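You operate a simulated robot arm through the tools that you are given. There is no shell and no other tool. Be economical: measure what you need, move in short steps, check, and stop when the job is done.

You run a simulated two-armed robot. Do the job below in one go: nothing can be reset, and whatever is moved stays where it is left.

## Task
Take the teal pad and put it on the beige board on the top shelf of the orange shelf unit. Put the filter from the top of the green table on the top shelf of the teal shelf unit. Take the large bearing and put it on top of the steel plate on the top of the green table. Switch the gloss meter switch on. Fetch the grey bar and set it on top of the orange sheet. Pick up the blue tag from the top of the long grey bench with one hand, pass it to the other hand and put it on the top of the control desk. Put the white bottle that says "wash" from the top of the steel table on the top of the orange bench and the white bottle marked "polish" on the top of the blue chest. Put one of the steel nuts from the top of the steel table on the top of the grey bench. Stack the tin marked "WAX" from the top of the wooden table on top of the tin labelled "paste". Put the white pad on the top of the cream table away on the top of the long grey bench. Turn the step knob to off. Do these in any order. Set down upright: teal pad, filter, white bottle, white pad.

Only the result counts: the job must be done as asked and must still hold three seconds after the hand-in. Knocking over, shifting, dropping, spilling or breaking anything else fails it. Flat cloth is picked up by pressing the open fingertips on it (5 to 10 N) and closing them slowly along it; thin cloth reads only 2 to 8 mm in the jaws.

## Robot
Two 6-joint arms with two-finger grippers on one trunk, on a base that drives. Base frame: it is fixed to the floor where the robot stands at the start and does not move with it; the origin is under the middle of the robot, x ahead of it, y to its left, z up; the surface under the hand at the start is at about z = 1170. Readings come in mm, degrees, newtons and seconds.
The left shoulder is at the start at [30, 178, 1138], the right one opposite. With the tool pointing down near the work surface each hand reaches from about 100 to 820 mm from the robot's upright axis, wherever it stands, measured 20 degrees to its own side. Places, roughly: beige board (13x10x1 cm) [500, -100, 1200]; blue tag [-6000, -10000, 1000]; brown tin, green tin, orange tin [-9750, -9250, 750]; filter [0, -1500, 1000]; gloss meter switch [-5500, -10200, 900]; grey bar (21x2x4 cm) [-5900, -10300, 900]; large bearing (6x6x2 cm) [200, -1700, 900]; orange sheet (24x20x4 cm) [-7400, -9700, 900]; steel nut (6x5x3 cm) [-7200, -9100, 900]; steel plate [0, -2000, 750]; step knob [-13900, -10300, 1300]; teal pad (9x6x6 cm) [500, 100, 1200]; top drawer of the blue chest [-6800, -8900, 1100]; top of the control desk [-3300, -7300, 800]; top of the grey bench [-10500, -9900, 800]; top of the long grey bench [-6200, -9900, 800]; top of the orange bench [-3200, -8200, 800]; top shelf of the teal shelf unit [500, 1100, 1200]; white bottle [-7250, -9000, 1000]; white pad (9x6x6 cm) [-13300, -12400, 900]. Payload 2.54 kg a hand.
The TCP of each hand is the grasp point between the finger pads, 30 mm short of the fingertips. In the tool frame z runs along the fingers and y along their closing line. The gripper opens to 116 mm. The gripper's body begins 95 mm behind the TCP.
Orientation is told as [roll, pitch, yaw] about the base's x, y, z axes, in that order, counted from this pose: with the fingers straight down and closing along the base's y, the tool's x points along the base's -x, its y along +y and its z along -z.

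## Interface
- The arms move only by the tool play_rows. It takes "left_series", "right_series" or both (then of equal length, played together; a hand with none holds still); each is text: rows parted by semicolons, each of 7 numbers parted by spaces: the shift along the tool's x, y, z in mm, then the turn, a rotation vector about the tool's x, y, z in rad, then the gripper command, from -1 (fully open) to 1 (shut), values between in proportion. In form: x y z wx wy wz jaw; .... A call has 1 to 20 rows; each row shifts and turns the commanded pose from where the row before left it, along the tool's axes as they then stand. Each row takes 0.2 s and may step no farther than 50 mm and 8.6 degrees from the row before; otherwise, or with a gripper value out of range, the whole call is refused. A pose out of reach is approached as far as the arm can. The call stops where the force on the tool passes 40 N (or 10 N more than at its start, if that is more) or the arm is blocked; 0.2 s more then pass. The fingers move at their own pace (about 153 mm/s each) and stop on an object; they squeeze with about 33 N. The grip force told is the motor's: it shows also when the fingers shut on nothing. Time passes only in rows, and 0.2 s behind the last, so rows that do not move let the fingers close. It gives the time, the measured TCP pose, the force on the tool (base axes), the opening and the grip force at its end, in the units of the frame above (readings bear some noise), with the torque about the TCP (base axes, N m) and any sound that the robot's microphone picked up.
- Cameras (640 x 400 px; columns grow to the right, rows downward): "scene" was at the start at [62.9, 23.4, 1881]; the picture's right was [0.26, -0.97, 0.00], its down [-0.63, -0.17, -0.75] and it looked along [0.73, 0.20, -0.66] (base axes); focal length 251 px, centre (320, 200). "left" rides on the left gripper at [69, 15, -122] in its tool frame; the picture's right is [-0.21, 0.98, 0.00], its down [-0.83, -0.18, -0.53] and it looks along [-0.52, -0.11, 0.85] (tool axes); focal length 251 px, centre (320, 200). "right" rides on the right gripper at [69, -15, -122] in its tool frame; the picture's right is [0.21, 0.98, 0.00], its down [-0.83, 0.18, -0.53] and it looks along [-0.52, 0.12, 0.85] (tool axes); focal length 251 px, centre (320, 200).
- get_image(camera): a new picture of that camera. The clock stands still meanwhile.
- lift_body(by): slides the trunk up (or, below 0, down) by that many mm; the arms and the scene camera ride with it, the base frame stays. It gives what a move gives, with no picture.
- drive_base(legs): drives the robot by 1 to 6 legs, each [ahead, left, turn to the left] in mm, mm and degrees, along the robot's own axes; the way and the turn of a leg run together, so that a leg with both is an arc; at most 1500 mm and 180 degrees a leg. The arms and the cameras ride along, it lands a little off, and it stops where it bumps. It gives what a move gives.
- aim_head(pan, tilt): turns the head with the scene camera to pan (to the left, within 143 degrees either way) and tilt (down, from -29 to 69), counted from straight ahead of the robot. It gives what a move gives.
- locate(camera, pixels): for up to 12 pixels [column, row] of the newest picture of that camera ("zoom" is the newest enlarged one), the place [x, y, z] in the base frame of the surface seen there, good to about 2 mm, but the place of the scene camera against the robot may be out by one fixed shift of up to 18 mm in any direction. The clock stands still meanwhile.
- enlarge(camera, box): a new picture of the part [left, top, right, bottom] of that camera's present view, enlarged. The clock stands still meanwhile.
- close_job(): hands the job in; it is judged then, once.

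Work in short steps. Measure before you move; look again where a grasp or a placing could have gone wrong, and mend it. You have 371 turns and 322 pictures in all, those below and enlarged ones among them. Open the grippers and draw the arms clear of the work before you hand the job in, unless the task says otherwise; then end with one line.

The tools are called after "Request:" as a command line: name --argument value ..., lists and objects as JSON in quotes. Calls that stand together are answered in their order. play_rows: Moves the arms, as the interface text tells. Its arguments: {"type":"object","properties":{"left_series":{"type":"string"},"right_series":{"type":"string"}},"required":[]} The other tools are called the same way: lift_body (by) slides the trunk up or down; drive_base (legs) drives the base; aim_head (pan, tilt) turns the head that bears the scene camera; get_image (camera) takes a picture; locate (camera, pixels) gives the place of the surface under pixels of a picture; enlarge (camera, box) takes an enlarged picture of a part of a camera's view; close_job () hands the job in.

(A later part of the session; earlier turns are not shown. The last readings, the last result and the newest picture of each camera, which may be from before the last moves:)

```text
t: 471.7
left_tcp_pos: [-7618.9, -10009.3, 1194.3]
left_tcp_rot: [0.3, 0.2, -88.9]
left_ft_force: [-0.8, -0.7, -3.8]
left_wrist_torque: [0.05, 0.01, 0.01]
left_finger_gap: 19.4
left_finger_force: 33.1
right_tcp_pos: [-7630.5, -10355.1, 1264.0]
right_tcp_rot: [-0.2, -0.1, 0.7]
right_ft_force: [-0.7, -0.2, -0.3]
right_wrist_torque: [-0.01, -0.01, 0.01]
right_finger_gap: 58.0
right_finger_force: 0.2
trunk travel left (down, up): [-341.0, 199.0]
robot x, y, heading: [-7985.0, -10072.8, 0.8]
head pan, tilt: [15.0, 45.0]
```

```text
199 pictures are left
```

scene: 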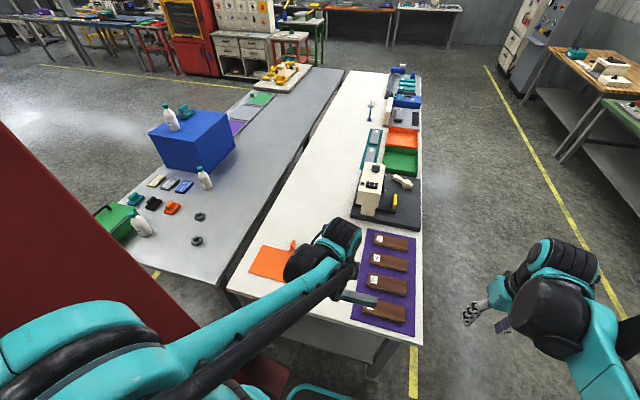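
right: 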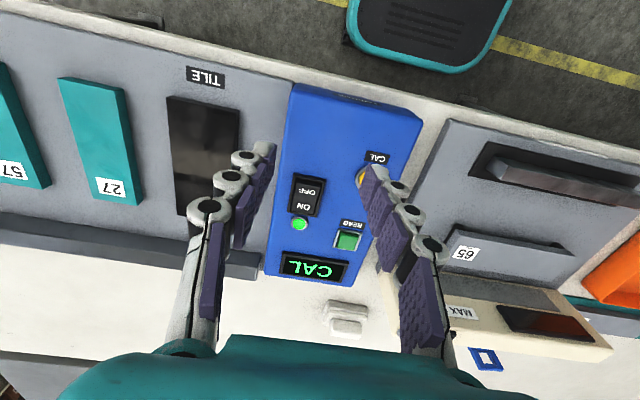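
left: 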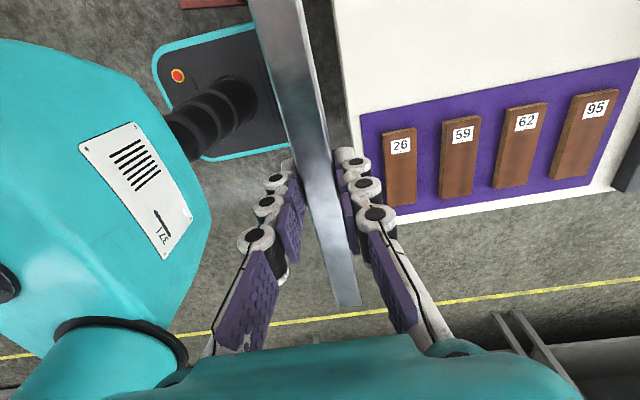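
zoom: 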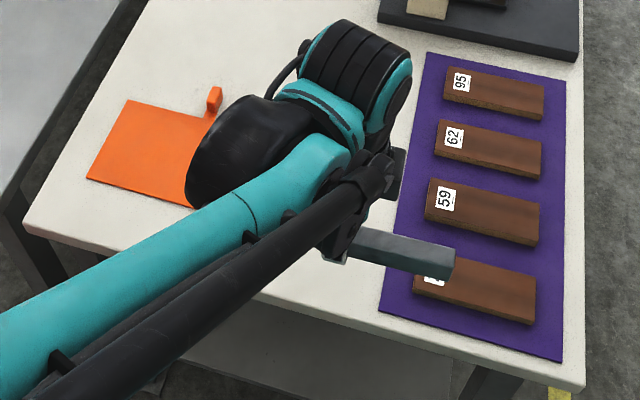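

The sheet runs x≈-7472..-7335, y≈-9600..-9840, centre about (-7405,-9720); the column's nearest face is at (-7782,-9614). I move the bar over the sheet at height.

Request:
play_rows --left_series "35.7 27.4 0 0 0 0 0.9; 35.7 27.4 0 0 0 0 0.9; 35.7 27.4 0 0 0 0 0.9; 35.7 27.4 0 0 0 0 0.9; 35.7 27.4 0 0 0 0 0.9; 35.7 27.4 0 0 0 0 0.9; 35.7 27.4 0 0 0 0 0.9; 35.7 27.4 0 0 0 0 0.9; 0 0 0 0 0 0 0.9"

Request:
get_image --camera "left"

Request:
get_image --camera "scene"

```text
t: 473.7
left_tcp_pos: [-7404.1, -9721.0, 1198.8]
left_tcp_rot: [0.4, 0.1, -88.9]
left_ft_force: [-1.3, -0.3, -3.5]
left_wrist_torque: [0.06, 0.01, 0.01]
left_finger_gap: 19.1
left_finger_force: 32.8
right_tcp_pos: [-7631.4, -10358.1, 1264.3]
right_tcp_rot: [-0.1, 0.0, 0.7]
right_ft_force: [0.0, -0.4, 0.5]
right_wrist_torque: [0.07, -0.06, -0.02]
right_finger_gap: 57.8
right_finger_force: 0.1
trunk travel left (down, up): [-341.0, 199.0]
robot x, y, heading: [-7980.1, -10070.6, 1.0]
head pan, tilt: [15.0, 45.0]
```

```text
198 pictures are left
```

left: 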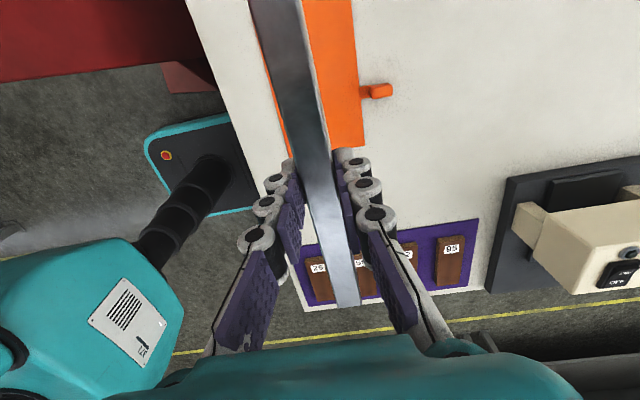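

```text
197 pictures are left
```

scene: 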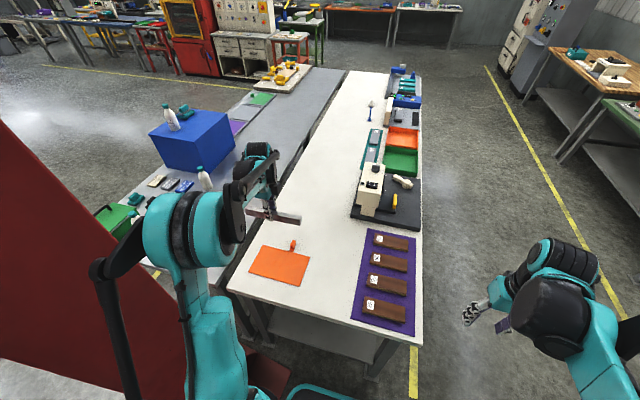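

The sheet is fully visible now; I measure its corners in both cameras.

Request:
locate --camera "scene" --pixels '[[264, 247], [308, 258], [296, 284], [251, 271], [280, 265], [293, 243]]'

Request:
locate --camera "left" --pixels '[[334, 147], [364, 144], [335, 100], [352, 20], [306, 15], [284, 140], [380, 92]]'

```text
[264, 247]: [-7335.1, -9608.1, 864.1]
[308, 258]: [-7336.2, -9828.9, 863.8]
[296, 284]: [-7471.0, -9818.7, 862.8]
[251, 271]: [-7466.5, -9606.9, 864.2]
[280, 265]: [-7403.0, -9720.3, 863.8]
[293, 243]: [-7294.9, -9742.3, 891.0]
```

```text
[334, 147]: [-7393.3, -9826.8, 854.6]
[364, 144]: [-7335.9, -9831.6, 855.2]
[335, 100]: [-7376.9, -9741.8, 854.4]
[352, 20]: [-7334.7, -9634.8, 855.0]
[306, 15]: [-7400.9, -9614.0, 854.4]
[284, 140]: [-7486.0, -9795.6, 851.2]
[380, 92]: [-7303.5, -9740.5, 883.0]
```

Bar and sheet are centred on each other (sheet top 854.7). I lower the trunk 200 mm, then the hand 92 mm.

Request:
lift_body --by -200

Request:
play_rows --left_series "0 0 35 0 0 0 0.9; 0 0 35 0 0 0 0.9; 0 0 24 0 0 0 0.9; 0 0 0 0 0 0 0.9"

Request:
get_image --camera "left"

```text
t: 475.9
left_tcp_pos: [-7403.2, -9719.0, 998.9]
left_tcp_rot: [0.2, 0.0, -89.0]
left_ft_force: [0.9, 0.2, -3.1]
left_wrist_torque: [0.03, -0.02, -0.01]
left_finger_gap: 19.6
left_finger_force: 33.7
right_tcp_pos: [-7631.6, -10356.4, 1064.5]
right_tcp_rot: [-0.2, 0.0, 0.7]
right_ft_force: [0.0, -0.2, -1.1]
right_wrist_torque: [-0.02, 0.0, 0.0]
right_finger_gap: 58.2
right_finger_force: 0.0
trunk travel left (down, up): [-141.0, 399.0]
robot x, y, heading: [-7979.8, -10074.8, 0.8]
head pan, tilt: [15.0, 45.0]
```

```text
t: 476.9
left_tcp_pos: [-7404.5, -9720.7, 904.8]
left_tcp_rot: [0.4, 0.0, -88.9]
left_ft_force: [0.9, -0.7, -3.2]
left_wrist_torque: [0.05, -0.01, -0.03]
left_finger_gap: 19.6
left_finger_force: 32.9
right_tcp_pos: [-7631.2, -10355.2, 1064.3]
right_tcp_rot: [-0.3, 0.0, 0.7]
right_ft_force: [0.3, 0.0, -0.1]
right_wrist_torque: [0.02, -0.01, -0.04]
right_finger_gap: 58.0
right_finger_force: 0.0
trunk travel left (down, up): [-141.0, 399.0]
robot x, y, heading: [-7984.8, -10071.4, 0.8]
head pan, tilt: [15.0, 45.0]
```

```text
196 pictures are left
```

left: 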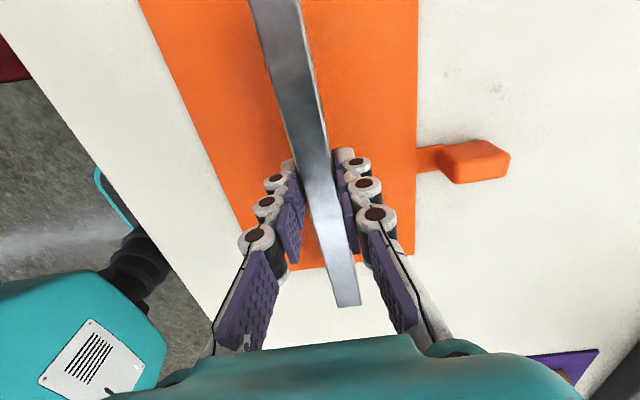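

I shift 4 mm toward +y and creep down.

Request:
play_rows --left_series "4 0 3 0 0 0 0.9; 0 0 2 0 0 0 0.9; 0 0 1.5 0 0 0 0.9; 0 0 1.5 0 0 0 0.9; 0 0 0 0 0 0 0.9"

```text
t: 478.1
left_tcp_pos: [-7402.2, -9716.7, 896.1]
left_tcp_rot: [0.3, -0.1, -88.9]
left_ft_force: [0.3, 0.2, -3.7]
left_wrist_torque: [0.01, 0.01, 0.0]
left_finger_gap: 19.4
left_finger_force: 33.3
right_tcp_pos: [-7630.9, -10356.1, 1064.0]
right_tcp_rot: [-0.2, 0.0, 0.6]
right_ft_force: [-0.1, -0.2, -0.4]
right_wrist_torque: [0.03, 0.0, 0.06]
right_finger_gap: 58.2
right_finger_force: 0.0
trunk travel left (down, up): [-141.0, 399.0]
robot x, y, heading: [-7979.3, -10072.9, 0.9]
head pan, tilt: [15.0, 45.0]
```

Request:
play_rows --left_series "0 0 1.5 0 0 0 0.9; 0 0 1.5 0 0 0 0.9; 0 0 0 0 0 0 0.9"

```text
t: 478.9
left_tcp_pos: [-7403.0, -9716.7, 892.8]
left_tcp_rot: [0.3, -0.1, -88.9]
left_ft_force: [0.9, -0.7, -3.3]
left_wrist_torque: [0.0, 0.02, 0.0]
left_finger_gap: 19.3
left_finger_force: 33.3
right_tcp_pos: [-7630.5, -10356.7, 1063.7]
right_tcp_rot: [-0.3, 0.0, 0.8]
right_ft_force: [0.2, 0.1, 0.5]
right_wrist_torque: [-0.03, 0.0, 0.0]
right_finger_gap: 57.9
right_finger_force: 0.1
trunk travel left (down, up): [-141.0, 399.0]
robot x, y, heading: [-7981.1, -10070.8, 1.1]
head pan, tilt: [15.0, 45.0]
```

Still free; I continue with small steps.

Request:
play_rows --left_series "0 0 1.5 0 0 0 0.9; 0 0 1.5 0 0 0 0.9; 0 0 0 0 0 0 0.9"

```text
t: 479.7
left_tcp_pos: [-7404.3, -9717.7, 890.2]
left_tcp_rot: [0.2, 0.0, -88.9]
left_ft_force: [-1.1, -0.4, -3.9]
left_wrist_torque: [0.01, -0.02, -0.01]
left_finger_gap: 19.3
left_finger_force: 33.1
right_tcp_pos: [-7630.8, -10356.1, 1064.1]
right_tcp_rot: [-0.2, 0.0, 0.7]
right_ft_force: [0.3, -1.1, -0.3]
right_wrist_torque: [0.01, -0.01, 0.01]
right_finger_gap: 57.7
right_finger_force: 0.0
trunk travel left (down, up): [-141.0, 399.0]
robot x, y, heading: [-7979.3, -10075.7, 0.9]
head pan, tilt: [15.0, 45.0]
```

I check the bar top and sheet heights with the left camera.

Request:
get_image --camera "left"

Request:
locate --camera "left" --pixels '[[300, 100], [340, 250], [270, 10], [380, 100], [230, 120], [470, 250], [345, 300], [330, 100]]'

```text
195 pictures are left
```

left: 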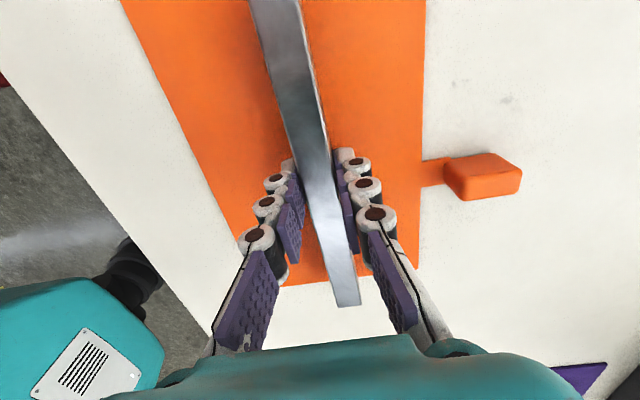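

```text
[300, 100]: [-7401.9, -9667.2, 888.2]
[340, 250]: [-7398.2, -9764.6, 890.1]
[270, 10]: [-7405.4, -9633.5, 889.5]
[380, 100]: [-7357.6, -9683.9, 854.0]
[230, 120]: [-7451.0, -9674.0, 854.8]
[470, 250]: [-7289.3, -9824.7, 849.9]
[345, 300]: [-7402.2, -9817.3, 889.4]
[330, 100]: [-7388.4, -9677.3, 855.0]
```

The bar top is 35 mm above the sheet, so it has a little to go. I continue in 1 mm steps.

Request:
play_rows --left_series "0 0 1 0 0 0 0.9; 0 0 1 0 0 0 0.9; 0 0 0 0 0 0 0.9"

```text
t: 480.5
left_tcp_pos: [-7403.0, -9715.7, 889.3]
left_tcp_rot: [0.5, 0.0, -88.9]
left_ft_force: [2.6, 1.9, 7.8]
left_wrist_torque: [-0.75, -0.02, 0.13]
left_finger_gap: 19.4
left_finger_force: 33.0
right_tcp_pos: [-7631.6, -10357.4, 1064.5]
right_tcp_rot: [-0.2, 0.0, 0.8]
right_ft_force: [-0.4, -0.3, 0.5]
right_wrist_torque: [0.0, 0.01, -0.01]
right_finger_gap: 58.2
right_finger_force: 0.1
trunk travel left (down, up): [-141.0, 399.0]
robot x, y, heading: [-7977.1, -10072.3, 0.9]
head pan, tilt: [15.0, 45.0]
```

One end touches first. One more millimetre, then I release slowly.

Request:
play_rows --left_series "0 0 1 0 0 0 0.9; 0 0 0 0 0 0 0.9; 0 0 0 0 0 0 0.5; 0 0 0 0 0 0 0.2; 0 0 0 0 0 0 0.2"

Request:
get_image --camera "left"

```text
t: 481.7
left_tcp_pos: [-7403.4, -9717.4, 887.9]
left_tcp_rot: [0.4, -0.1, -88.9]
left_ft_force: [0.2, 0.3, 0.0]
left_wrist_torque: [-0.01, 0.02, -0.02]
left_finger_gap: 46.4
left_finger_force: 0.1
right_tcp_pos: [-7631.3, -10356.1, 1063.6]
right_tcp_rot: [-0.2, 0.0, 0.7]
right_ft_force: [0.4, 0.2, -0.6]
right_wrist_torque: [-0.02, 0.0, -0.01]
right_finger_gap: 58.0
right_finger_force: 0.0
trunk travel left (down, up): [-141.0, 399.0]
robot x, y, heading: [-7980.0, -10075.6, 1.0]
head pan, tilt: [15.0, 45.0]
```

```text
194 pictures are left
```

left: 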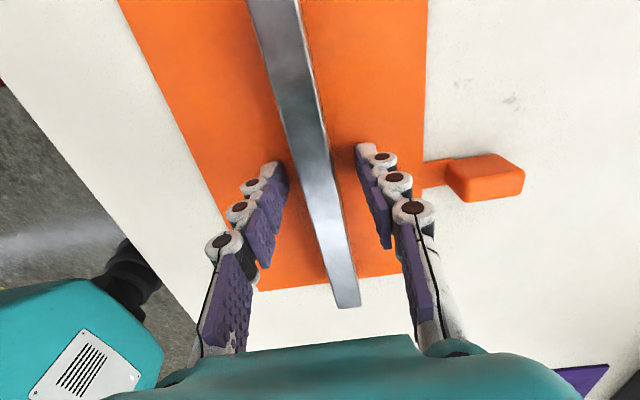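

The bar stands on the sheet. I rise, draw back, restore the wrist and check.

Request:
play_rows --left_series "0 0 -35 0 0 0 0.2; 0 0 -45 0 0 0 0.2; 0 0 -45 0 0 0 0.2; 0 0 -45 0 0 0 0.2; -35.7 -27.4 0 0 0 0 0; -35.7 -27.4 0 0 0 0 0; -35.7 -27.4 0 0 0 0 0; -35.7 -27.4 0 0 0 0 0; -35.7 -27.4 0 0 0 0 0; -35.7 -27.4 0 0 0 0 0; -35.7 -27.4 0 0 0 0 0; -35.7 -27.4 0 0 0 0 0"

Request:
play_rows --left_series "0 0 0 0 0 -0.1425 -1; 0 0 0 0 0 -0.1425 -1; 0 0 0 0 0 -0.1425 -1; 0 0 0 0 0 -0.1425 -1; 0 0 0 0 0 -0.1425 -1; 0 0 0 0 0 -0.1425 -1; 0 0 0 0 0 -0.1425 -1; 0 0 0 0 0 -0.1425 -1; 0 0 0 0 0 -0.1425 -1; 0 0 0 0 0 -0.1425 -1; 0 0 0 0 0 -0.1425 -1; 0 0 0 0 0 0 -1"

Request:
lift_body --by 200

Request:
enlarge --camera "scene" --box '[220, 200, 440, 330]'

```text
t: 484.3
left_tcp_pos: [-7618.3, -10007.3, 1057.2]
left_tcp_rot: [0.4, 0.1, -88.9]
left_ft_force: [-0.1, 0.3, 0.0]
left_wrist_torque: [-0.01, -0.03, 0.03]
left_finger_gap: 58.4
left_finger_force: 0.0
right_tcp_pos: [-7631.5, -10355.9, 1064.6]
right_tcp_rot: [-0.2, -0.1, 0.7]
right_ft_force: [0.4, 0.7, 0.3]
right_wrist_torque: [0.01, -0.01, 0.01]
right_finger_gap: 57.9
right_finger_force: 0.0
trunk travel left (down, up): [-141.0, 399.0]
robot x, y, heading: [-7978.2, -10075.2, 0.8]
head pan, tilt: [15.0, 45.0]
```

```text
t: 486.9
left_tcp_pos: [-7618.5, -10006.9, 1056.8]
left_tcp_rot: [0.0, -0.4, 0.9]
left_ft_force: [-0.2, -0.5, -0.7]
left_wrist_torque: [0.02, 0.0, 0.03]
left_finger_gap: 115.8
left_finger_force: 0.1
right_tcp_pos: [-7629.8, -10356.2, 1064.0]
right_tcp_rot: [-0.2, 0.0, 0.7]
right_ft_force: [0.5, -0.7, -0.7]
right_wrist_torque: [-0.02, 0.02, -0.03]
right_finger_gap: 58.0
right_finger_force: 0.1
trunk travel left (down, up): [-141.0, 399.0]
robot x, y, heading: [-7977.9, -10070.8, 1.0]
head pan, tilt: [15.0, 45.0]
```

```text
t: 489.1
left_tcp_pos: [-7617.2, -10007.7, 1255.9]
left_tcp_rot: [0.1, -0.2, 0.9]
left_ft_force: [0.4, 0.4, 0.2]
left_wrist_torque: [0.02, -0.02, 0.02]
left_finger_gap: 116.0
left_finger_force: 0.0
right_tcp_pos: [-7630.8, -10357.2, 1265.0]
right_tcp_rot: [-0.3, 0.0, 0.7]
right_ft_force: [0.2, 0.9, 0.8]
right_wrist_torque: [0.01, -0.02, -0.01]
right_finger_gap: 58.0
right_finger_force: 0.1
trunk travel left (down, up): [-341.0, 199.0]
robot x, y, heading: [-7982.9, -10073.9, 1.1]
head pan, tilt: [15.0, 45.0]
```

```text
2.91 times, centred on (330, 265) of scene
```

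zoom: 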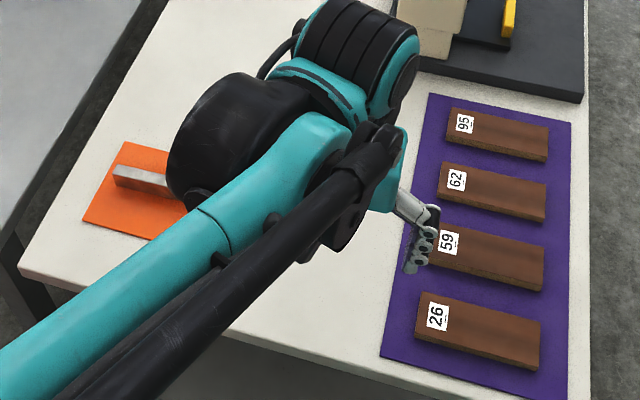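

The bar rests on the sheet. Now the blue tag: I drive back behind the bench to face it.

Request:
drive_base --legs '[[0, -830, -1], [1400, 0, 0], [690, 0, 0], [0, 0, 90], [260, 0, 0]]'

Request:
aim_head --pan 0 --tilt 42

Request:
get_image --camera "scene"

Request:
get_image --camera "left"

```text
t: 508.6
left_tcp_pos: [-5928.4, -10312.8, 1255.6]
left_tcp_rot: [0.0, -0.3, 86.5]
left_ft_force: [-0.4, 0.2, -0.3]
left_wrist_torque: [0.0, -0.02, 0.0]
left_finger_gap: 116.1
left_finger_force: 0.0
right_tcp_pos: [-5579.9, -10351.7, 1263.6]
right_tcp_rot: [-0.2, 0.1, 86.4]
right_ft_force: [0.4, 0.1, 1.1]
right_wrist_torque: [-0.01, -0.01, 0.02]
right_finger_gap: 58.1
right_finger_force: 0.1
trunk travel left (down, up): [-341.0, 199.0]
robot x, y, heading: [-5887.3, -10683.9, 86.4]
head pan, tilt: [15.0, 45.0]
```

```text
t: 509.4
left_tcp_pos: [-5930.0, -10313.1, 1256.0]
left_tcp_rot: [0.1, -0.4, 86.5]
left_ft_force: [-0.3, -0.6, -0.9]
left_wrist_torque: [-0.01, -0.02, 0.01]
left_finger_gap: 116.3
left_finger_force: 0.1
right_tcp_pos: [-5580.8, -10352.1, 1265.1]
right_tcp_rot: [-0.2, 0.0, 86.5]
right_ft_force: [0.2, -0.3, 0.0]
right_wrist_torque: [0.02, 0.02, -0.01]
right_finger_gap: 57.9
right_finger_force: 0.1
trunk travel left (down, up): [-341.0, 199.0]
robot x, y, heading: [-5891.0, -10677.5, 86.6]
head pan, tilt: [0.0, 42.0]
```

```text
192 pictures are left
```

scene: 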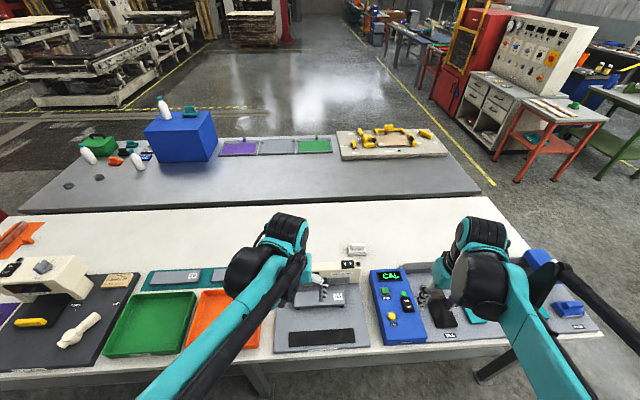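

```text
191 pictures are left
```

left: 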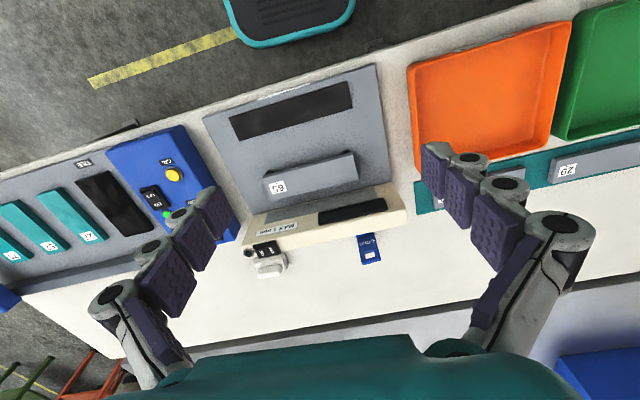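

I straighten up and come 45 mm closer, then move the left hand forward to look at the tag.

Request:
drive_base --legs '[[0, 0, 3.5], [45, 0, 0]]'

Request:
play_rows --left_series "-45 0 0 0 0 0 -1; -45 0 0 0 0 0 -1; -45 0 0 0 0 0 -1; -45 0 0 0 0 0 -1; -45 0 0 0 0 0 -1; -45 0 0 0 0 0 -1; 0 0 0 0 0 0 -1"

Request:
lift_body --by -100

Request:
get_image --camera "left"

```text
t: 510.7
left_tcp_pos: [-5951.0, -10272.6, 1257.1]
left_tcp_rot: [0.0, -0.4, 90.1]
left_ft_force: [0.5, 0.5, 0.0]
left_wrist_torque: [-0.02, 0.0, 0.01]
left_finger_gap: 116.0
left_finger_force: 0.0
right_tcp_pos: [-5601.7, -10290.0, 1264.3]
right_tcp_rot: [-0.2, 0.0, 89.8]
right_ft_force: [-0.2, -0.8, -0.3]
right_wrist_torque: [-0.02, -0.01, -0.03]
right_finger_gap: 58.1
right_finger_force: 0.1
trunk travel left (down, up): [-341.0, 199.0]
robot x, y, heading: [-5888.3, -10636.7, 89.9]
head pan, tilt: [0.0, 42.0]
```

```text
t: 512.3
left_tcp_pos: [-5947.6, -10004.0, 1259.5]
left_tcp_rot: [0.0, -0.4, 90.0]
left_ft_force: [0.1, 0.2, 0.5]
left_wrist_torque: [0.05, 0.03, 0.0]
left_finger_gap: 116.1
left_finger_force: 0.1
right_tcp_pos: [-5600.9, -10291.2, 1263.7]
right_tcp_rot: [-0.1, -0.1, 89.8]
right_ft_force: [0.2, -0.5, 0.3]
right_wrist_torque: [0.04, -0.03, 0.01]
right_finger_gap: 58.1
right_finger_force: 0.1
trunk travel left (down, up): [-341.0, 199.0]
robot x, y, heading: [-5889.8, -10635.4, 89.8]
head pan, tilt: [0.0, 42.0]
```

```text
t: 513.7
left_tcp_pos: [-5948.0, -10002.3, 1159.5]
left_tcp_rot: [0.0, -0.4, 90.1]
left_ft_force: [-0.6, 0.2, 0.2]
left_wrist_torque: [0.0, -0.04, 0.02]
left_finger_gap: 116.1
left_finger_force: 0.0
right_tcp_pos: [-5602.2, -10290.1, 1164.0]
right_tcp_rot: [-0.3, -0.1, 89.8]
right_ft_force: [-0.5, -0.4, 0.5]
right_wrist_torque: [-0.02, -0.01, -0.03]
right_finger_gap: 57.7
right_finger_force: 0.0
trunk travel left (down, up): [-241.0, 299.0]
robot x, y, heading: [-5889.4, -10632.2, 90.2]
head pan, tilt: [0.0, 42.0]
```

```text
190 pictures are left
```

left: 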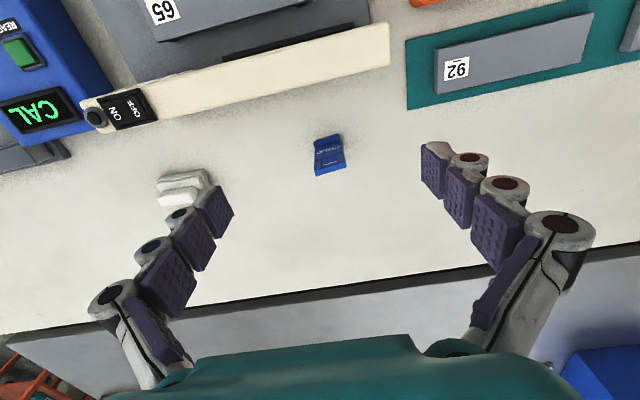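

Request:
enlarge --camera "left" --box '[290, 120, 370, 190]'

Request:
locate --camera "zoom" --pixels '[[200, 180], [390, 110], [230, 430], [440, 330], [320, 200], [320, 320], [330, 300], [250, 330], [410, 290], [300, 120], [215, 300], [300, 390]]'

```text
5.71 times, centred on (330, 155) of left
```

zoom: 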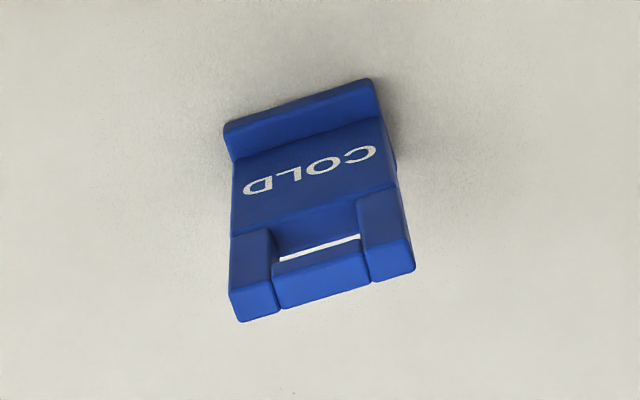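

```text
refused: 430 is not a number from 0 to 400
```

The tag has a foot and a plate about 50 mm wide. I measure it.

Request:
locate --camera "zoom" --pixels '[[235, 300], [410, 260], [260, 295], [395, 262], [325, 282], [245, 140], [370, 95], [310, 180], [235, 240], [405, 225], [320, 130], [325, 300]]'

```text
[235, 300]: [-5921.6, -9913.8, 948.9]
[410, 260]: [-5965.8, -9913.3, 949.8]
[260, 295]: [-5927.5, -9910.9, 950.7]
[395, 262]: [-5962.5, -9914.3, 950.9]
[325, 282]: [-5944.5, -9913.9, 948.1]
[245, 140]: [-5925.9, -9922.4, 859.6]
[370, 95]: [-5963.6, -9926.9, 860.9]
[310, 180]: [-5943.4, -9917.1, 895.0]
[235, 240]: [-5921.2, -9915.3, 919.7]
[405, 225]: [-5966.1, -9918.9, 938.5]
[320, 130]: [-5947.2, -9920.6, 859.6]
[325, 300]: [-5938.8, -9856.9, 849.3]
```

Tag: x -5921..-5966, y ≈-9917..-9907, height 850–950. I move the left hand above it, closing along x.

Request:
play_rows --left_series "-30 -1.5 20 0 0 0 -0.4; -30 -1.5 20 0 0 0 -0.4; -30 -1.5 20 0 0 0 -0.4; 0 0 40 0 0 0 -0.4; 0 0 40 0 0 0 -0.4; 0 0 0 0 0 0 -0.4"

Request:
get_image --camera "left"

```text
t: 515.1
left_tcp_pos: [-5943.6, -9912.5, 1019.3]
left_tcp_rot: [0.0, -0.4, 90.0]
left_ft_force: [0.3, 0.5, 0.2]
left_wrist_torque: [0.01, -0.03, -0.01]
left_finger_gap: 81.2
left_finger_force: 0.0
right_tcp_pos: [-5601.7, -10291.2, 1164.8]
right_tcp_rot: [-0.2, -0.1, 89.8]
right_ft_force: [-0.5, -0.2, 0.2]
right_wrist_torque: [0.01, -0.01, -0.01]
right_finger_gap: 58.0
right_finger_force: 0.1
trunk travel left (down, up): [-241.0, 299.0]
robot x, y, heading: [-5889.3, -10636.1, 90.1]
head pan, tilt: [0.0, 42.0]
```

```text
188 pictures are left
```

left: 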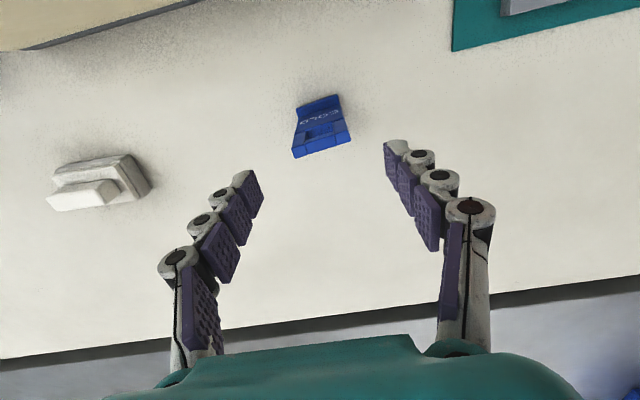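

Request:
locate --camera "left" --pixels '[[295, 155], [349, 140], [322, 148], [320, 143], [300, 125], [344, 118]]'

```text
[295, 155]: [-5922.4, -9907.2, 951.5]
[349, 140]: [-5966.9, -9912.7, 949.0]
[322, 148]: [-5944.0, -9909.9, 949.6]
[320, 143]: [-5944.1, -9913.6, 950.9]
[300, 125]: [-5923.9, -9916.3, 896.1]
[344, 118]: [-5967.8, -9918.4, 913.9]
```

Centre (-5944,-9912). I descend 72 mm, close and lift.

Request:
play_rows --left_series "0 0 40 0 0 0 -0.4; 0 0 32 0 0 0 -0.4; 0 0 0 0 0 0 0; 0 0 0 0 0 0 0.5; 0 0 0 0 0 0 0.6; 0 0 0 0 0 0 0.6"

Request:
play_rows --left_series "0 0 -20 0 0 0 0.6; 0 0 -40 0 0 0 0.6; 0 0 -40 0 0 0 0.6; 0 0 0 0 0 0 0.6"

Request:
get_image --camera "left"

```text
t: 516.5
left_tcp_pos: [-5943.5, -9911.5, 945.9]
left_tcp_rot: [0.0, -0.3, 90.0]
left_ft_force: [-0.7, 0.3, -0.7]
left_wrist_torque: [0.0, -0.03, 0.01]
left_finger_gap: 47.0
left_finger_force: 32.5
right_tcp_pos: [-5601.7, -10290.0, 1164.3]
right_tcp_rot: [-0.1, 0.0, 89.8]
right_ft_force: [0.5, -0.1, -0.4]
right_wrist_torque: [-0.02, -0.02, 0.01]
right_finger_gap: 57.9
right_finger_force: 0.1
trunk travel left (down, up): [-241.0, 299.0]
robot x, y, heading: [-5888.1, -10635.8, 89.9]
head pan, tilt: [0.0, 42.0]
```

```text
t: 517.5
left_tcp_pos: [-5942.7, -9913.0, 1047.7]
left_tcp_rot: [0.0, -0.2, 90.0]
left_ft_force: [1.0, -0.6, -0.7]
left_wrist_torque: [-0.02, 0.03, 0.01]
left_finger_gap: 46.9
left_finger_force: 33.5
right_tcp_pos: [-5601.3, -10290.1, 1163.8]
right_tcp_rot: [-0.1, 0.0, 89.9]
right_ft_force: [0.3, -0.5, 0.2]
right_wrist_torque: [-0.01, 0.05, 0.03]
right_finger_gap: 57.9
right_finger_force: 0.1
trunk travel left (down, up): [-241.0, 299.0]
robot x, y, heading: [-5891.6, -10633.6, 90.0]
head pan, tilt: [0.0, 42.0]
```

```text
187 pictures are left
```

left: 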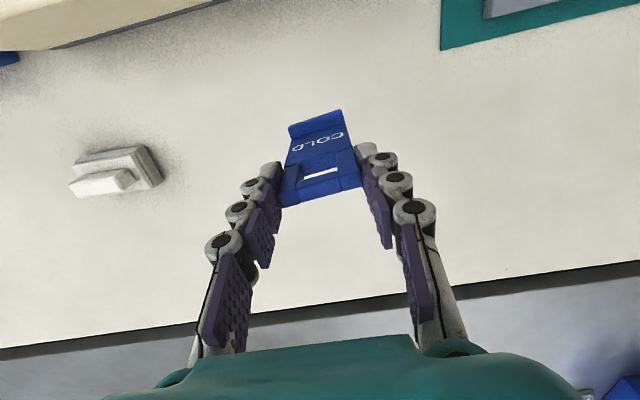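

The tag is held. I raise the trunk 150 mm, draw the left hand back and back off from the bench.

Request:
lift_body --by 150

Request:
play_rows --left_series "45 0 0 0 0 0 0.6; 45 0 0 0 0 0 0.6; 45 0 0 0 0 0 0.6; 45 0 0 0 0 0 0.6; 45 0 0 0 0 0 0.6; 45 0 0 0 0 0 0.6; 0 0 -30 0 0 0 0.6; 0 0 0 0 0 0 0.6"

Request:
drive_base --legs '[[-350, 0, 0]]'

```text
t: 519.2
left_tcp_pos: [-5941.8, -9913.2, 1197.5]
left_tcp_rot: [0.1, -0.3, 90.0]
left_ft_force: [0.0, -0.4, 0.1]
left_wrist_torque: [0.02, -0.01, -0.01]
left_finger_gap: 47.3
left_finger_force: 32.8
right_tcp_pos: [-5601.3, -10289.3, 1313.7]
right_tcp_rot: [-0.3, -0.1, 89.8]
right_ft_force: [0.8, 0.7, 0.6]
right_wrist_torque: [-0.01, 0.0, 0.01]
right_finger_gap: 58.2
right_finger_force: 0.0
trunk travel left (down, up): [-391.0, 149.0]
robot x, y, heading: [-5888.3, -10638.5, 89.7]
head pan, tilt: [0.0, 42.0]
```

```text
t: 521.0
left_tcp_pos: [-5943.8, -10182.9, 1225.1]
left_tcp_rot: [0.1, -0.3, 90.1]
left_ft_force: [0.7, -0.3, -1.4]
left_wrist_torque: [-0.02, -0.02, 0.0]
left_finger_gap: 47.0
left_finger_force: 32.9
right_tcp_pos: [-5600.8, -10289.9, 1313.6]
right_tcp_rot: [-0.2, 0.0, 89.8]
right_ft_force: [0.1, -0.4, -0.8]
right_wrist_torque: [0.02, -0.02, 0.04]
right_finger_gap: 58.1
right_finger_force: 0.1
trunk travel left (down, up): [-391.0, 149.0]
robot x, y, heading: [-5886.7, -10635.8, 90.0]
head pan, tilt: [0.0, 42.0]
```

```text
t: 523.3
left_tcp_pos: [-5942.9, -10532.0, 1226.0]
left_tcp_rot: [0.1, -0.3, 89.9]
left_ft_force: [-0.3, -0.2, -1.1]
left_wrist_torque: [-0.01, -0.01, -0.01]
left_finger_gap: 47.1
left_finger_force: 32.8
right_tcp_pos: [-5600.2, -10639.1, 1314.4]
right_tcp_rot: [-0.2, -0.1, 89.9]
right_ft_force: [-0.2, 0.1, 0.5]
right_wrist_torque: [0.01, -0.03, 0.0]
right_finger_gap: 58.1
right_finger_force: 0.1
trunk travel left (down, up): [-391.0, 149.0]
robot x, y, heading: [-5892.9, -10984.5, 90.0]
head pan, tilt: [0.0, 42.0]
```

I turn the right hand: 90° about its axis, then tilt it 60° so the fingers point left and down.

Request:
play_rows --right_series "0 0 0 0 0 0.1428 0; 0 0 0 0 0 0.1428 0; 0 0 0 0 0 0.1428 0; 0 0 0 0 0 0.1428 0; 0 0 0 0 0 0.1428 0; 0 0 0 0 0 0.1428 0; 0 0 0 0 0 0.1428 0; 0 0 0 0 0 0.1428 0; 0 0 0 0 0 0.1428 0; 0 0 0 0 0 0.1428 0; 0 0 0 0 0 0.1428 0; 0 0 0 0 0.131 0 0; 0 0 0 0 0.131 0 0; 0 0 0 0 0.131 0 0; 0 0 0 0 0.131 0 0; 0 0 0 0 0.131 0 0; 0 0 0 0 0.131 0 0; 0 0 0 0 0.131 0 0; 0 0 0 0 0.131 0 0; 0 0 0 0 0 0 0"

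Request:
get_image --camera "scene"

Request:
get_image --camera "right"

```text
t: 527.5
left_tcp_pos: [-5943.9, -10533.9, 1226.6]
left_tcp_rot: [-0.1, -0.4, 89.9]
left_ft_force: [0.0, -1.0, -0.5]
left_wrist_torque: [0.04, -0.01, 0.0]
left_finger_gap: 47.2
left_finger_force: 32.7
right_tcp_pos: [-5694.6, -10569.9, 1314.5]
right_tcp_rot: [1.3, 59.2, 0.0]
right_ft_force: [0.5, -0.6, -0.3]
right_wrist_torque: [0.03, 0.0, -0.05]
right_finger_gap: 57.9
right_finger_force: 0.1
right hand out of reach, approached as far as the arm can: row 17, 18, 19
trunk travel left (down, up): [-391.0, 149.0]
robot x, y, heading: [-5888.3, -10983.9, 89.8]
head pan, tilt: [0.0, 42.0]
```

```text
186 pictures are left
```

scene: 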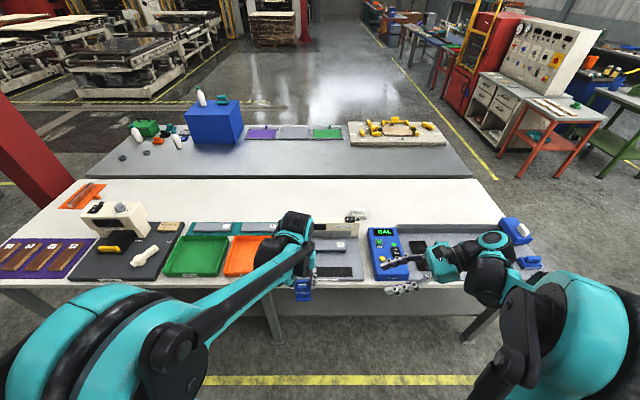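

```text
185 pictures are left
```

right: 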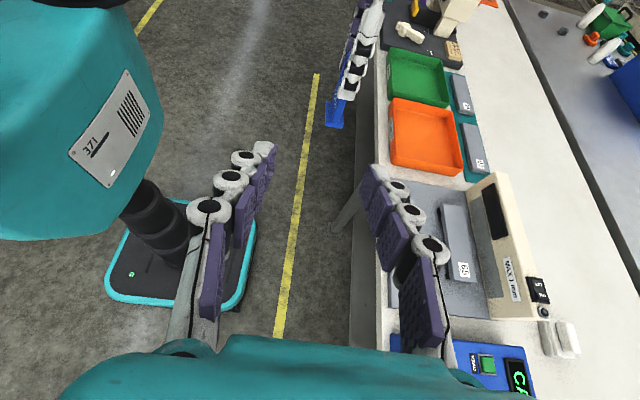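

The right hand points left and down as needed, closing along y. I bring it to 150 mm from the tag along its axis and look.

Request:
play_rows --right_series "-3.3 12.3 42.3 0 0 0 -0.1; -3.3 12.3 42.3 0 0 0 -0.1; -3.3 12.3 42.3 0 0 0 -0.1; 0 0 0 0 0 0 -0.1"

Request:
get_image --camera "right"

```text
t: 528.5
left_tcp_pos: [-5942.7, -10533.8, 1225.2]
left_tcp_rot: [0.2, -0.4, 90.0]
left_ft_force: [-0.4, -0.2, -0.8]
left_wrist_torque: [0.02, -0.01, 0.01]
left_finger_gap: 47.0
left_finger_force: 32.5
right_tcp_pos: [-5797.6, -10533.8, 1243.1]
right_tcp_rot: [0.1, 60.0, -0.1]
right_ft_force: [-0.4, -0.4, 0.2]
right_wrist_torque: [0.03, -0.01, -0.02]
right_finger_gap: 63.8
right_finger_force: 0.0
trunk travel left (down, up): [-391.0, 149.0]
robot x, y, heading: [-5887.8, -10981.3, 90.1]
head pan, tilt: [0.0, 42.0]
```

```text
184 pictures are left
```

right: 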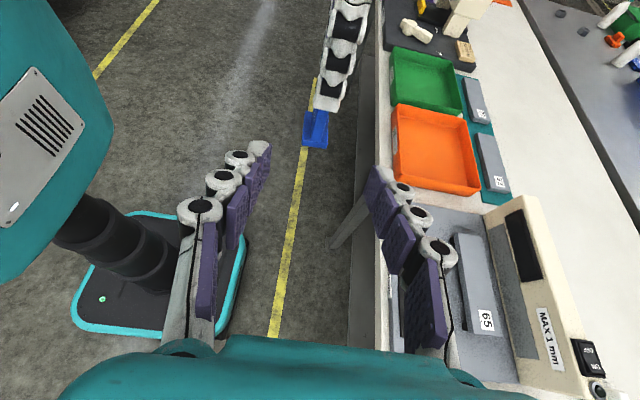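

The tag is seen edge-on at (318,125). I enlarge and measure it.

Request:
enlarge --camera "right" --box '[280, 70, 360, 160]'

Request:
locate --camera "right" --pixels '[[318, 120], [311, 122], [325, 122], [305, 144], [325, 147], [315, 140], [320, 112]]'

```text
4.44 times, centred on (320, 115) of right
```

zoom: 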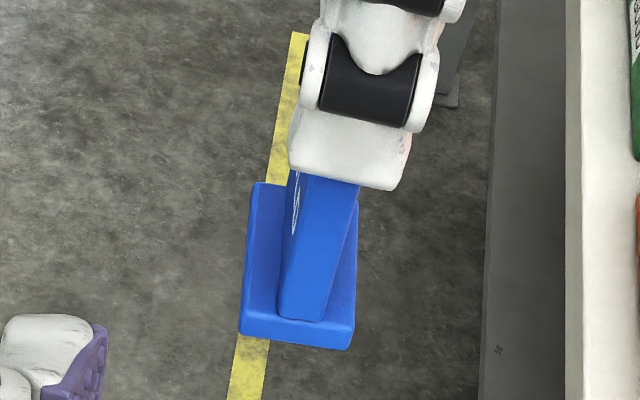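

```text
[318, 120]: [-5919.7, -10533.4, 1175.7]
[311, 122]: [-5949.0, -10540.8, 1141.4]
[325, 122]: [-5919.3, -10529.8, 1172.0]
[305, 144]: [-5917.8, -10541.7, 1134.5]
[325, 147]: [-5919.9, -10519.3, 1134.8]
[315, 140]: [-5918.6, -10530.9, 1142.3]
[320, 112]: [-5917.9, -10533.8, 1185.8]
```

Plate edge x=-5919, centre y=-10532; foot top z 1140. I advance the right hand to straddle the plate just below the left fingertips.

Request:
play_rows --right_series "-3.5 1.8 28 0 0 0 -0.1; 0 0 30 0 0 0 -0.1; 0 0 30 0 0 0 -0.1; 0 0 20 0 0 0 -0.1; 0 0 0 0 0 0 -0.1"

Request:
get_image --camera "right"

Request:
enlarge --camera "scene" --box '[230, 210, 430, 330]'

```text
t: 529.7
left_tcp_pos: [-5943.2, -10532.8, 1225.3]
left_tcp_rot: [0.1, -0.4, 89.9]
left_ft_force: [0.9, -0.6, -0.2]
left_wrist_torque: [0.02, 0.03, 0.01]
left_finger_gap: 47.0
left_finger_force: 32.9
right_tcp_pos: [-5892.5, -10531.5, 1184.1]
right_tcp_rot: [0.0, 60.0, -0.1]
right_ft_force: [-0.7, -1.0, -0.5]
right_wrist_torque: [0.01, -0.02, -0.01]
right_finger_gap: 63.9
right_finger_force: 0.1
trunk travel left (down, up): [-391.0, 149.0]
robot x, y, heading: [-5884.3, -10983.9, 90.0]
head pan, tilt: [0.0, 42.0]
```

```text
182 pictures are left
```

right: 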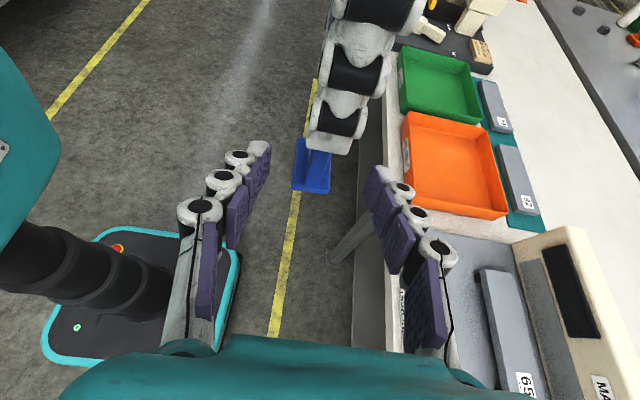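

```text
3.20 times, centred on (330, 270) of scene
```

zoom: 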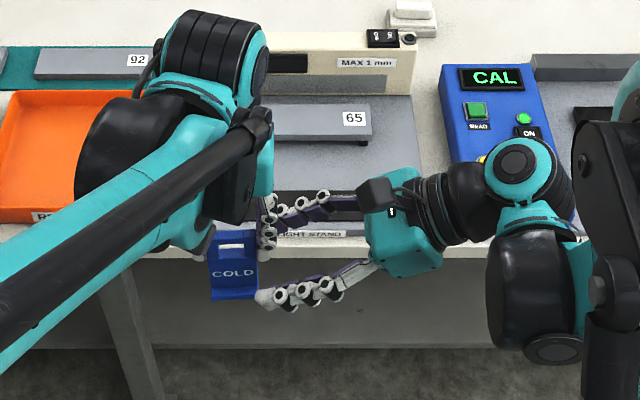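

Clear so far. I advance the last 38 mm and close slowly.

Request:
play_rows --right_series "0 0 20 0 0 0 -0.1; 0 0 18 0 0 0 -0.1; 0 0 0 0 0 0 0.3; 0 0 0 0 0 0 0.6; 0 0 0 0 0 0 0.8; 0 0 0 0 0 0 0.9; 0 0 0 0 0 0 0.9"

Request:
enlarge --camera "scene" --box '[250, 230, 390, 320]'

Request:
get_image --camera "right"

```text
t: 531.3
left_tcp_pos: [-5942.8, -10531.2, 1225.3]
left_tcp_rot: [0.0, -0.4, 90.1]
left_ft_force: [6.4, 14.0, 7.6]
left_wrist_torque: [0.8, -0.26, -0.2]
left_finger_gap: 47.2
left_finger_force: 33.2
right_tcp_pos: [-5923.3, -10532.0, 1164.8]
right_tcp_rot: [0.1, 59.8, 0.0]
right_ft_force: [-6.6, -14.9, -7.0]
right_wrist_torque: [0.11, -0.26, 0.4]
right_finger_gap: 11.0
right_finger_force: 33.4
trunk travel left (down, up): [-391.0, 149.0]
robot x, y, heading: [-5894.5, -10986.1, 90.1]
head pan, tilt: [0.0, 42.0]
```

```text
4.44 times, centred on (320, 275) of scene
```

zoom: 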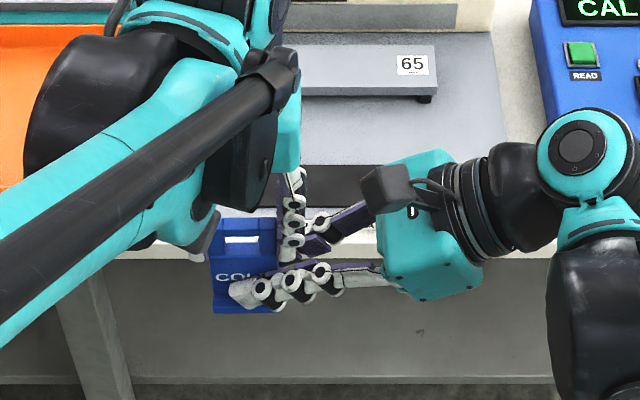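

```text
179 pictures are left
```

right: 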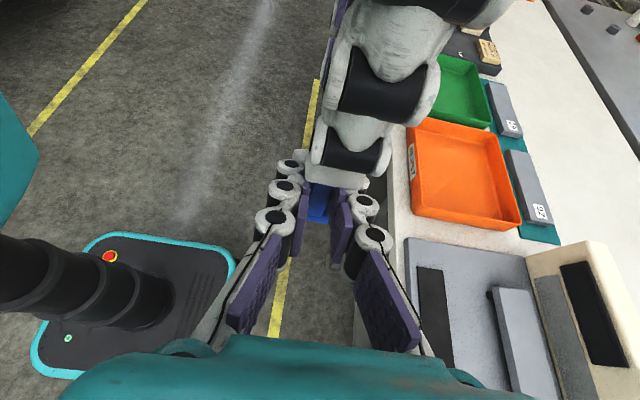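

The right hand holds the plate (11 mm). I open the left hand just slightly and raise it away.

Request:
play_rows --left_series "0 0 0 0 0 0 0.1; 0 0 0 0 0 0 0.03; 0 0 -20 0 0 0 0.03; 0 0 -40 0 0 0 0.03; 0 0 -45 0 0 0 -0.2; 0 15 -45 0 0 0 -0.5; 0 45 0 0 0 0 -1; 0 0 0 0 0 0 -1" --right_series "0 0 0 0 0 0 0.9; 0 0 0 0 0 0 0.9; 0 0 0 0 0 0 0.9; 0 0 0 0 0 0 0.9; 0 0 0 0 0 0 0.9; 0 0 0 0 0 0 0.9; 0 0 0 0 0 0 0.9; 0 0 0 0 0 0 0.9"

Request:
get_image --camera "right"

Request:
get_image --camera "scene"

```text
t: 533.1
left_tcp_pos: [-6003.9, -10532.3, 1377.4]
left_tcp_rot: [0.1, -0.3, 90.0]
left_ft_force: [1.0, 1.2, 0.1]
left_wrist_torque: [0.03, 0.06, 0.01]
left_finger_gap: 116.0
left_finger_force: 0.1
right_tcp_pos: [-5922.4, -10531.6, 1164.5]
right_tcp_rot: [0.0, 60.0, -0.1]
right_ft_force: [0.6, 0.4, -0.4]
right_wrist_torque: [-0.01, -0.01, -0.03]
right_finger_gap: 10.8
right_finger_force: 32.3
trunk travel left (down, up): [-391.0, 149.0]
robot x, y, heading: [-5889.0, -10984.2, 89.9]
head pan, tilt: [0.0, 42.0]
```

```text
178 pictures are left
```

right: 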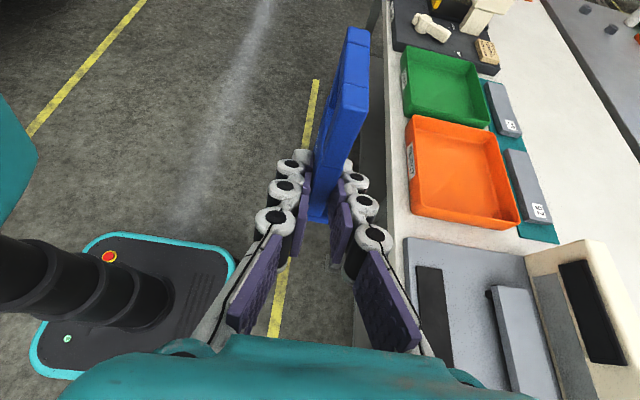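

```text
177 pictures are left
```

scene: 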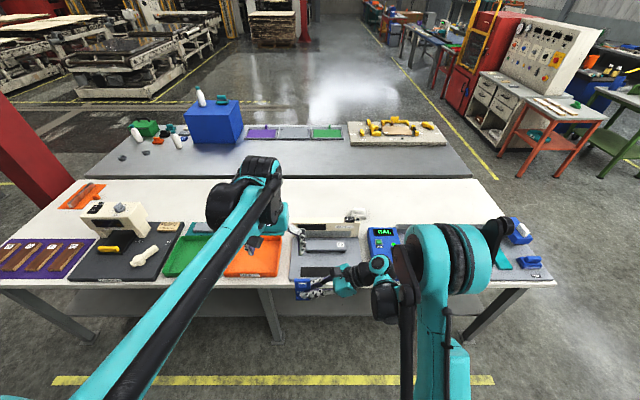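

The handover worked: the right hand holds the tag upright. I move it aside to the right, then drive round the west end to the front of the steel table.

Request:
play_rows --right_series "-20 -8 -34 0 0 0 0.9; -20 -8 -34 0 0 0 0.9; -20 -8 -34 0 0 0 0.9; -20 -8 -34 0 0 0 0.9; -20 -8 -34 0 0 0 0.9; 0 0 0 0 0 0 0.9" --left_series "20 0 0 0 0 0 -1; 20 0 0 0 0 0 -1; 20 0 0 0 0 0 -1; 20 0 0 0 0 0 -1; 20 0 0 0 0 0 -1; 0 0 0 0 0 0 -1"

Request:
drive_base --legs '[[0, 1400, 0], [0, 1200, 0], [1400, 0, 0], [1400, 0, 0], [0, 0, 180]]'

Request:
aim_head --pan 20 --tilt 25

Request:
get_image --camera "scene"

```text
t: 534.5
left_tcp_pos: [-6005.9, -10630.2, 1376.1]
left_tcp_rot: [0.0, -0.3, 90.0]
left_ft_force: [0.0, 0.7, 0.0]
left_wrist_torque: [-0.01, -0.01, 0.01]
left_finger_gap: 116.3
left_finger_force: 0.0
right_tcp_pos: [-5725.2, -10570.5, 1163.7]
right_tcp_rot: [0.0, 59.9, -0.2]
right_ft_force: [-0.3, 0.4, 0.5]
right_wrist_torque: [-0.02, 0.01, 0.03]
right_finger_gap: 10.9
right_finger_force: 32.7
trunk travel left (down, up): [-391.0, 149.0]
robot x, y, heading: [-5888.5, -10981.4, 89.8]
head pan, tilt: [0.0, 42.0]
```

```text
t: 567.5
left_tcp_pos: [-8188.3, -8446.7, 1376.1]
left_tcp_rot: [0.0, -0.3, -97.6]
left_ft_force: [-0.3, -0.3, -0.8]
left_wrist_torque: [0.0, 0.0, 0.05]
left_finger_gap: 116.1
left_finger_force: 0.1
right_tcp_pos: [-8473.7, -8466.9, 1165.1]
right_tcp_rot: [0.0, 59.9, 172.2]
right_ft_force: [0.2, 0.1, 0.1]
right_wrist_torque: [-0.03, 0.01, -0.03]
right_finger_gap: 10.7
right_finger_force: 33.3
trunk travel left (down, up): [-391.0, 149.0]
robot x, y, heading: [-8254.1, -8080.6, -97.9]
head pan, tilt: [0.0, 42.0]
```

```text
t: 568.3
left_tcp_pos: [-8188.2, -8444.1, 1375.1]
left_tcp_rot: [0.1, -0.3, -97.6]
left_ft_force: [1.2, 0.2, -0.5]
left_wrist_torque: [0.0, 0.03, 0.03]
left_finger_gap: 115.9
left_finger_force: 0.0
right_tcp_pos: [-8473.2, -8468.0, 1163.7]
right_tcp_rot: [0.2, 59.8, 172.4]
right_ft_force: [0.7, -0.1, -0.2]
right_wrist_torque: [-0.02, 0.01, 0.01]
right_finger_gap: 10.7
right_finger_force: 33.2
trunk travel left (down, up): [-391.0, 149.0]
robot x, y, heading: [-8255.8, -8083.0, -97.6]
head pan, tilt: [20.0, 25.0]
```

```text
176 pictures are left
```

scene: 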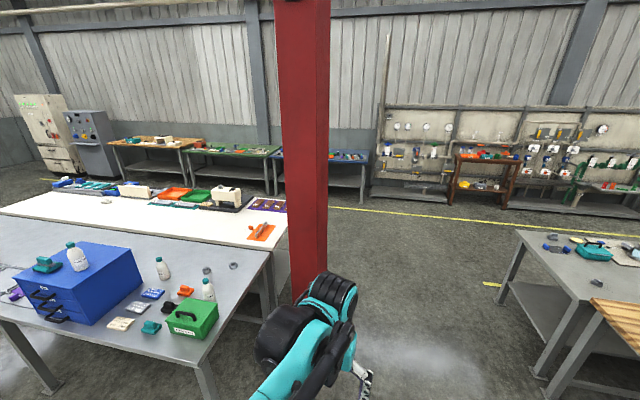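

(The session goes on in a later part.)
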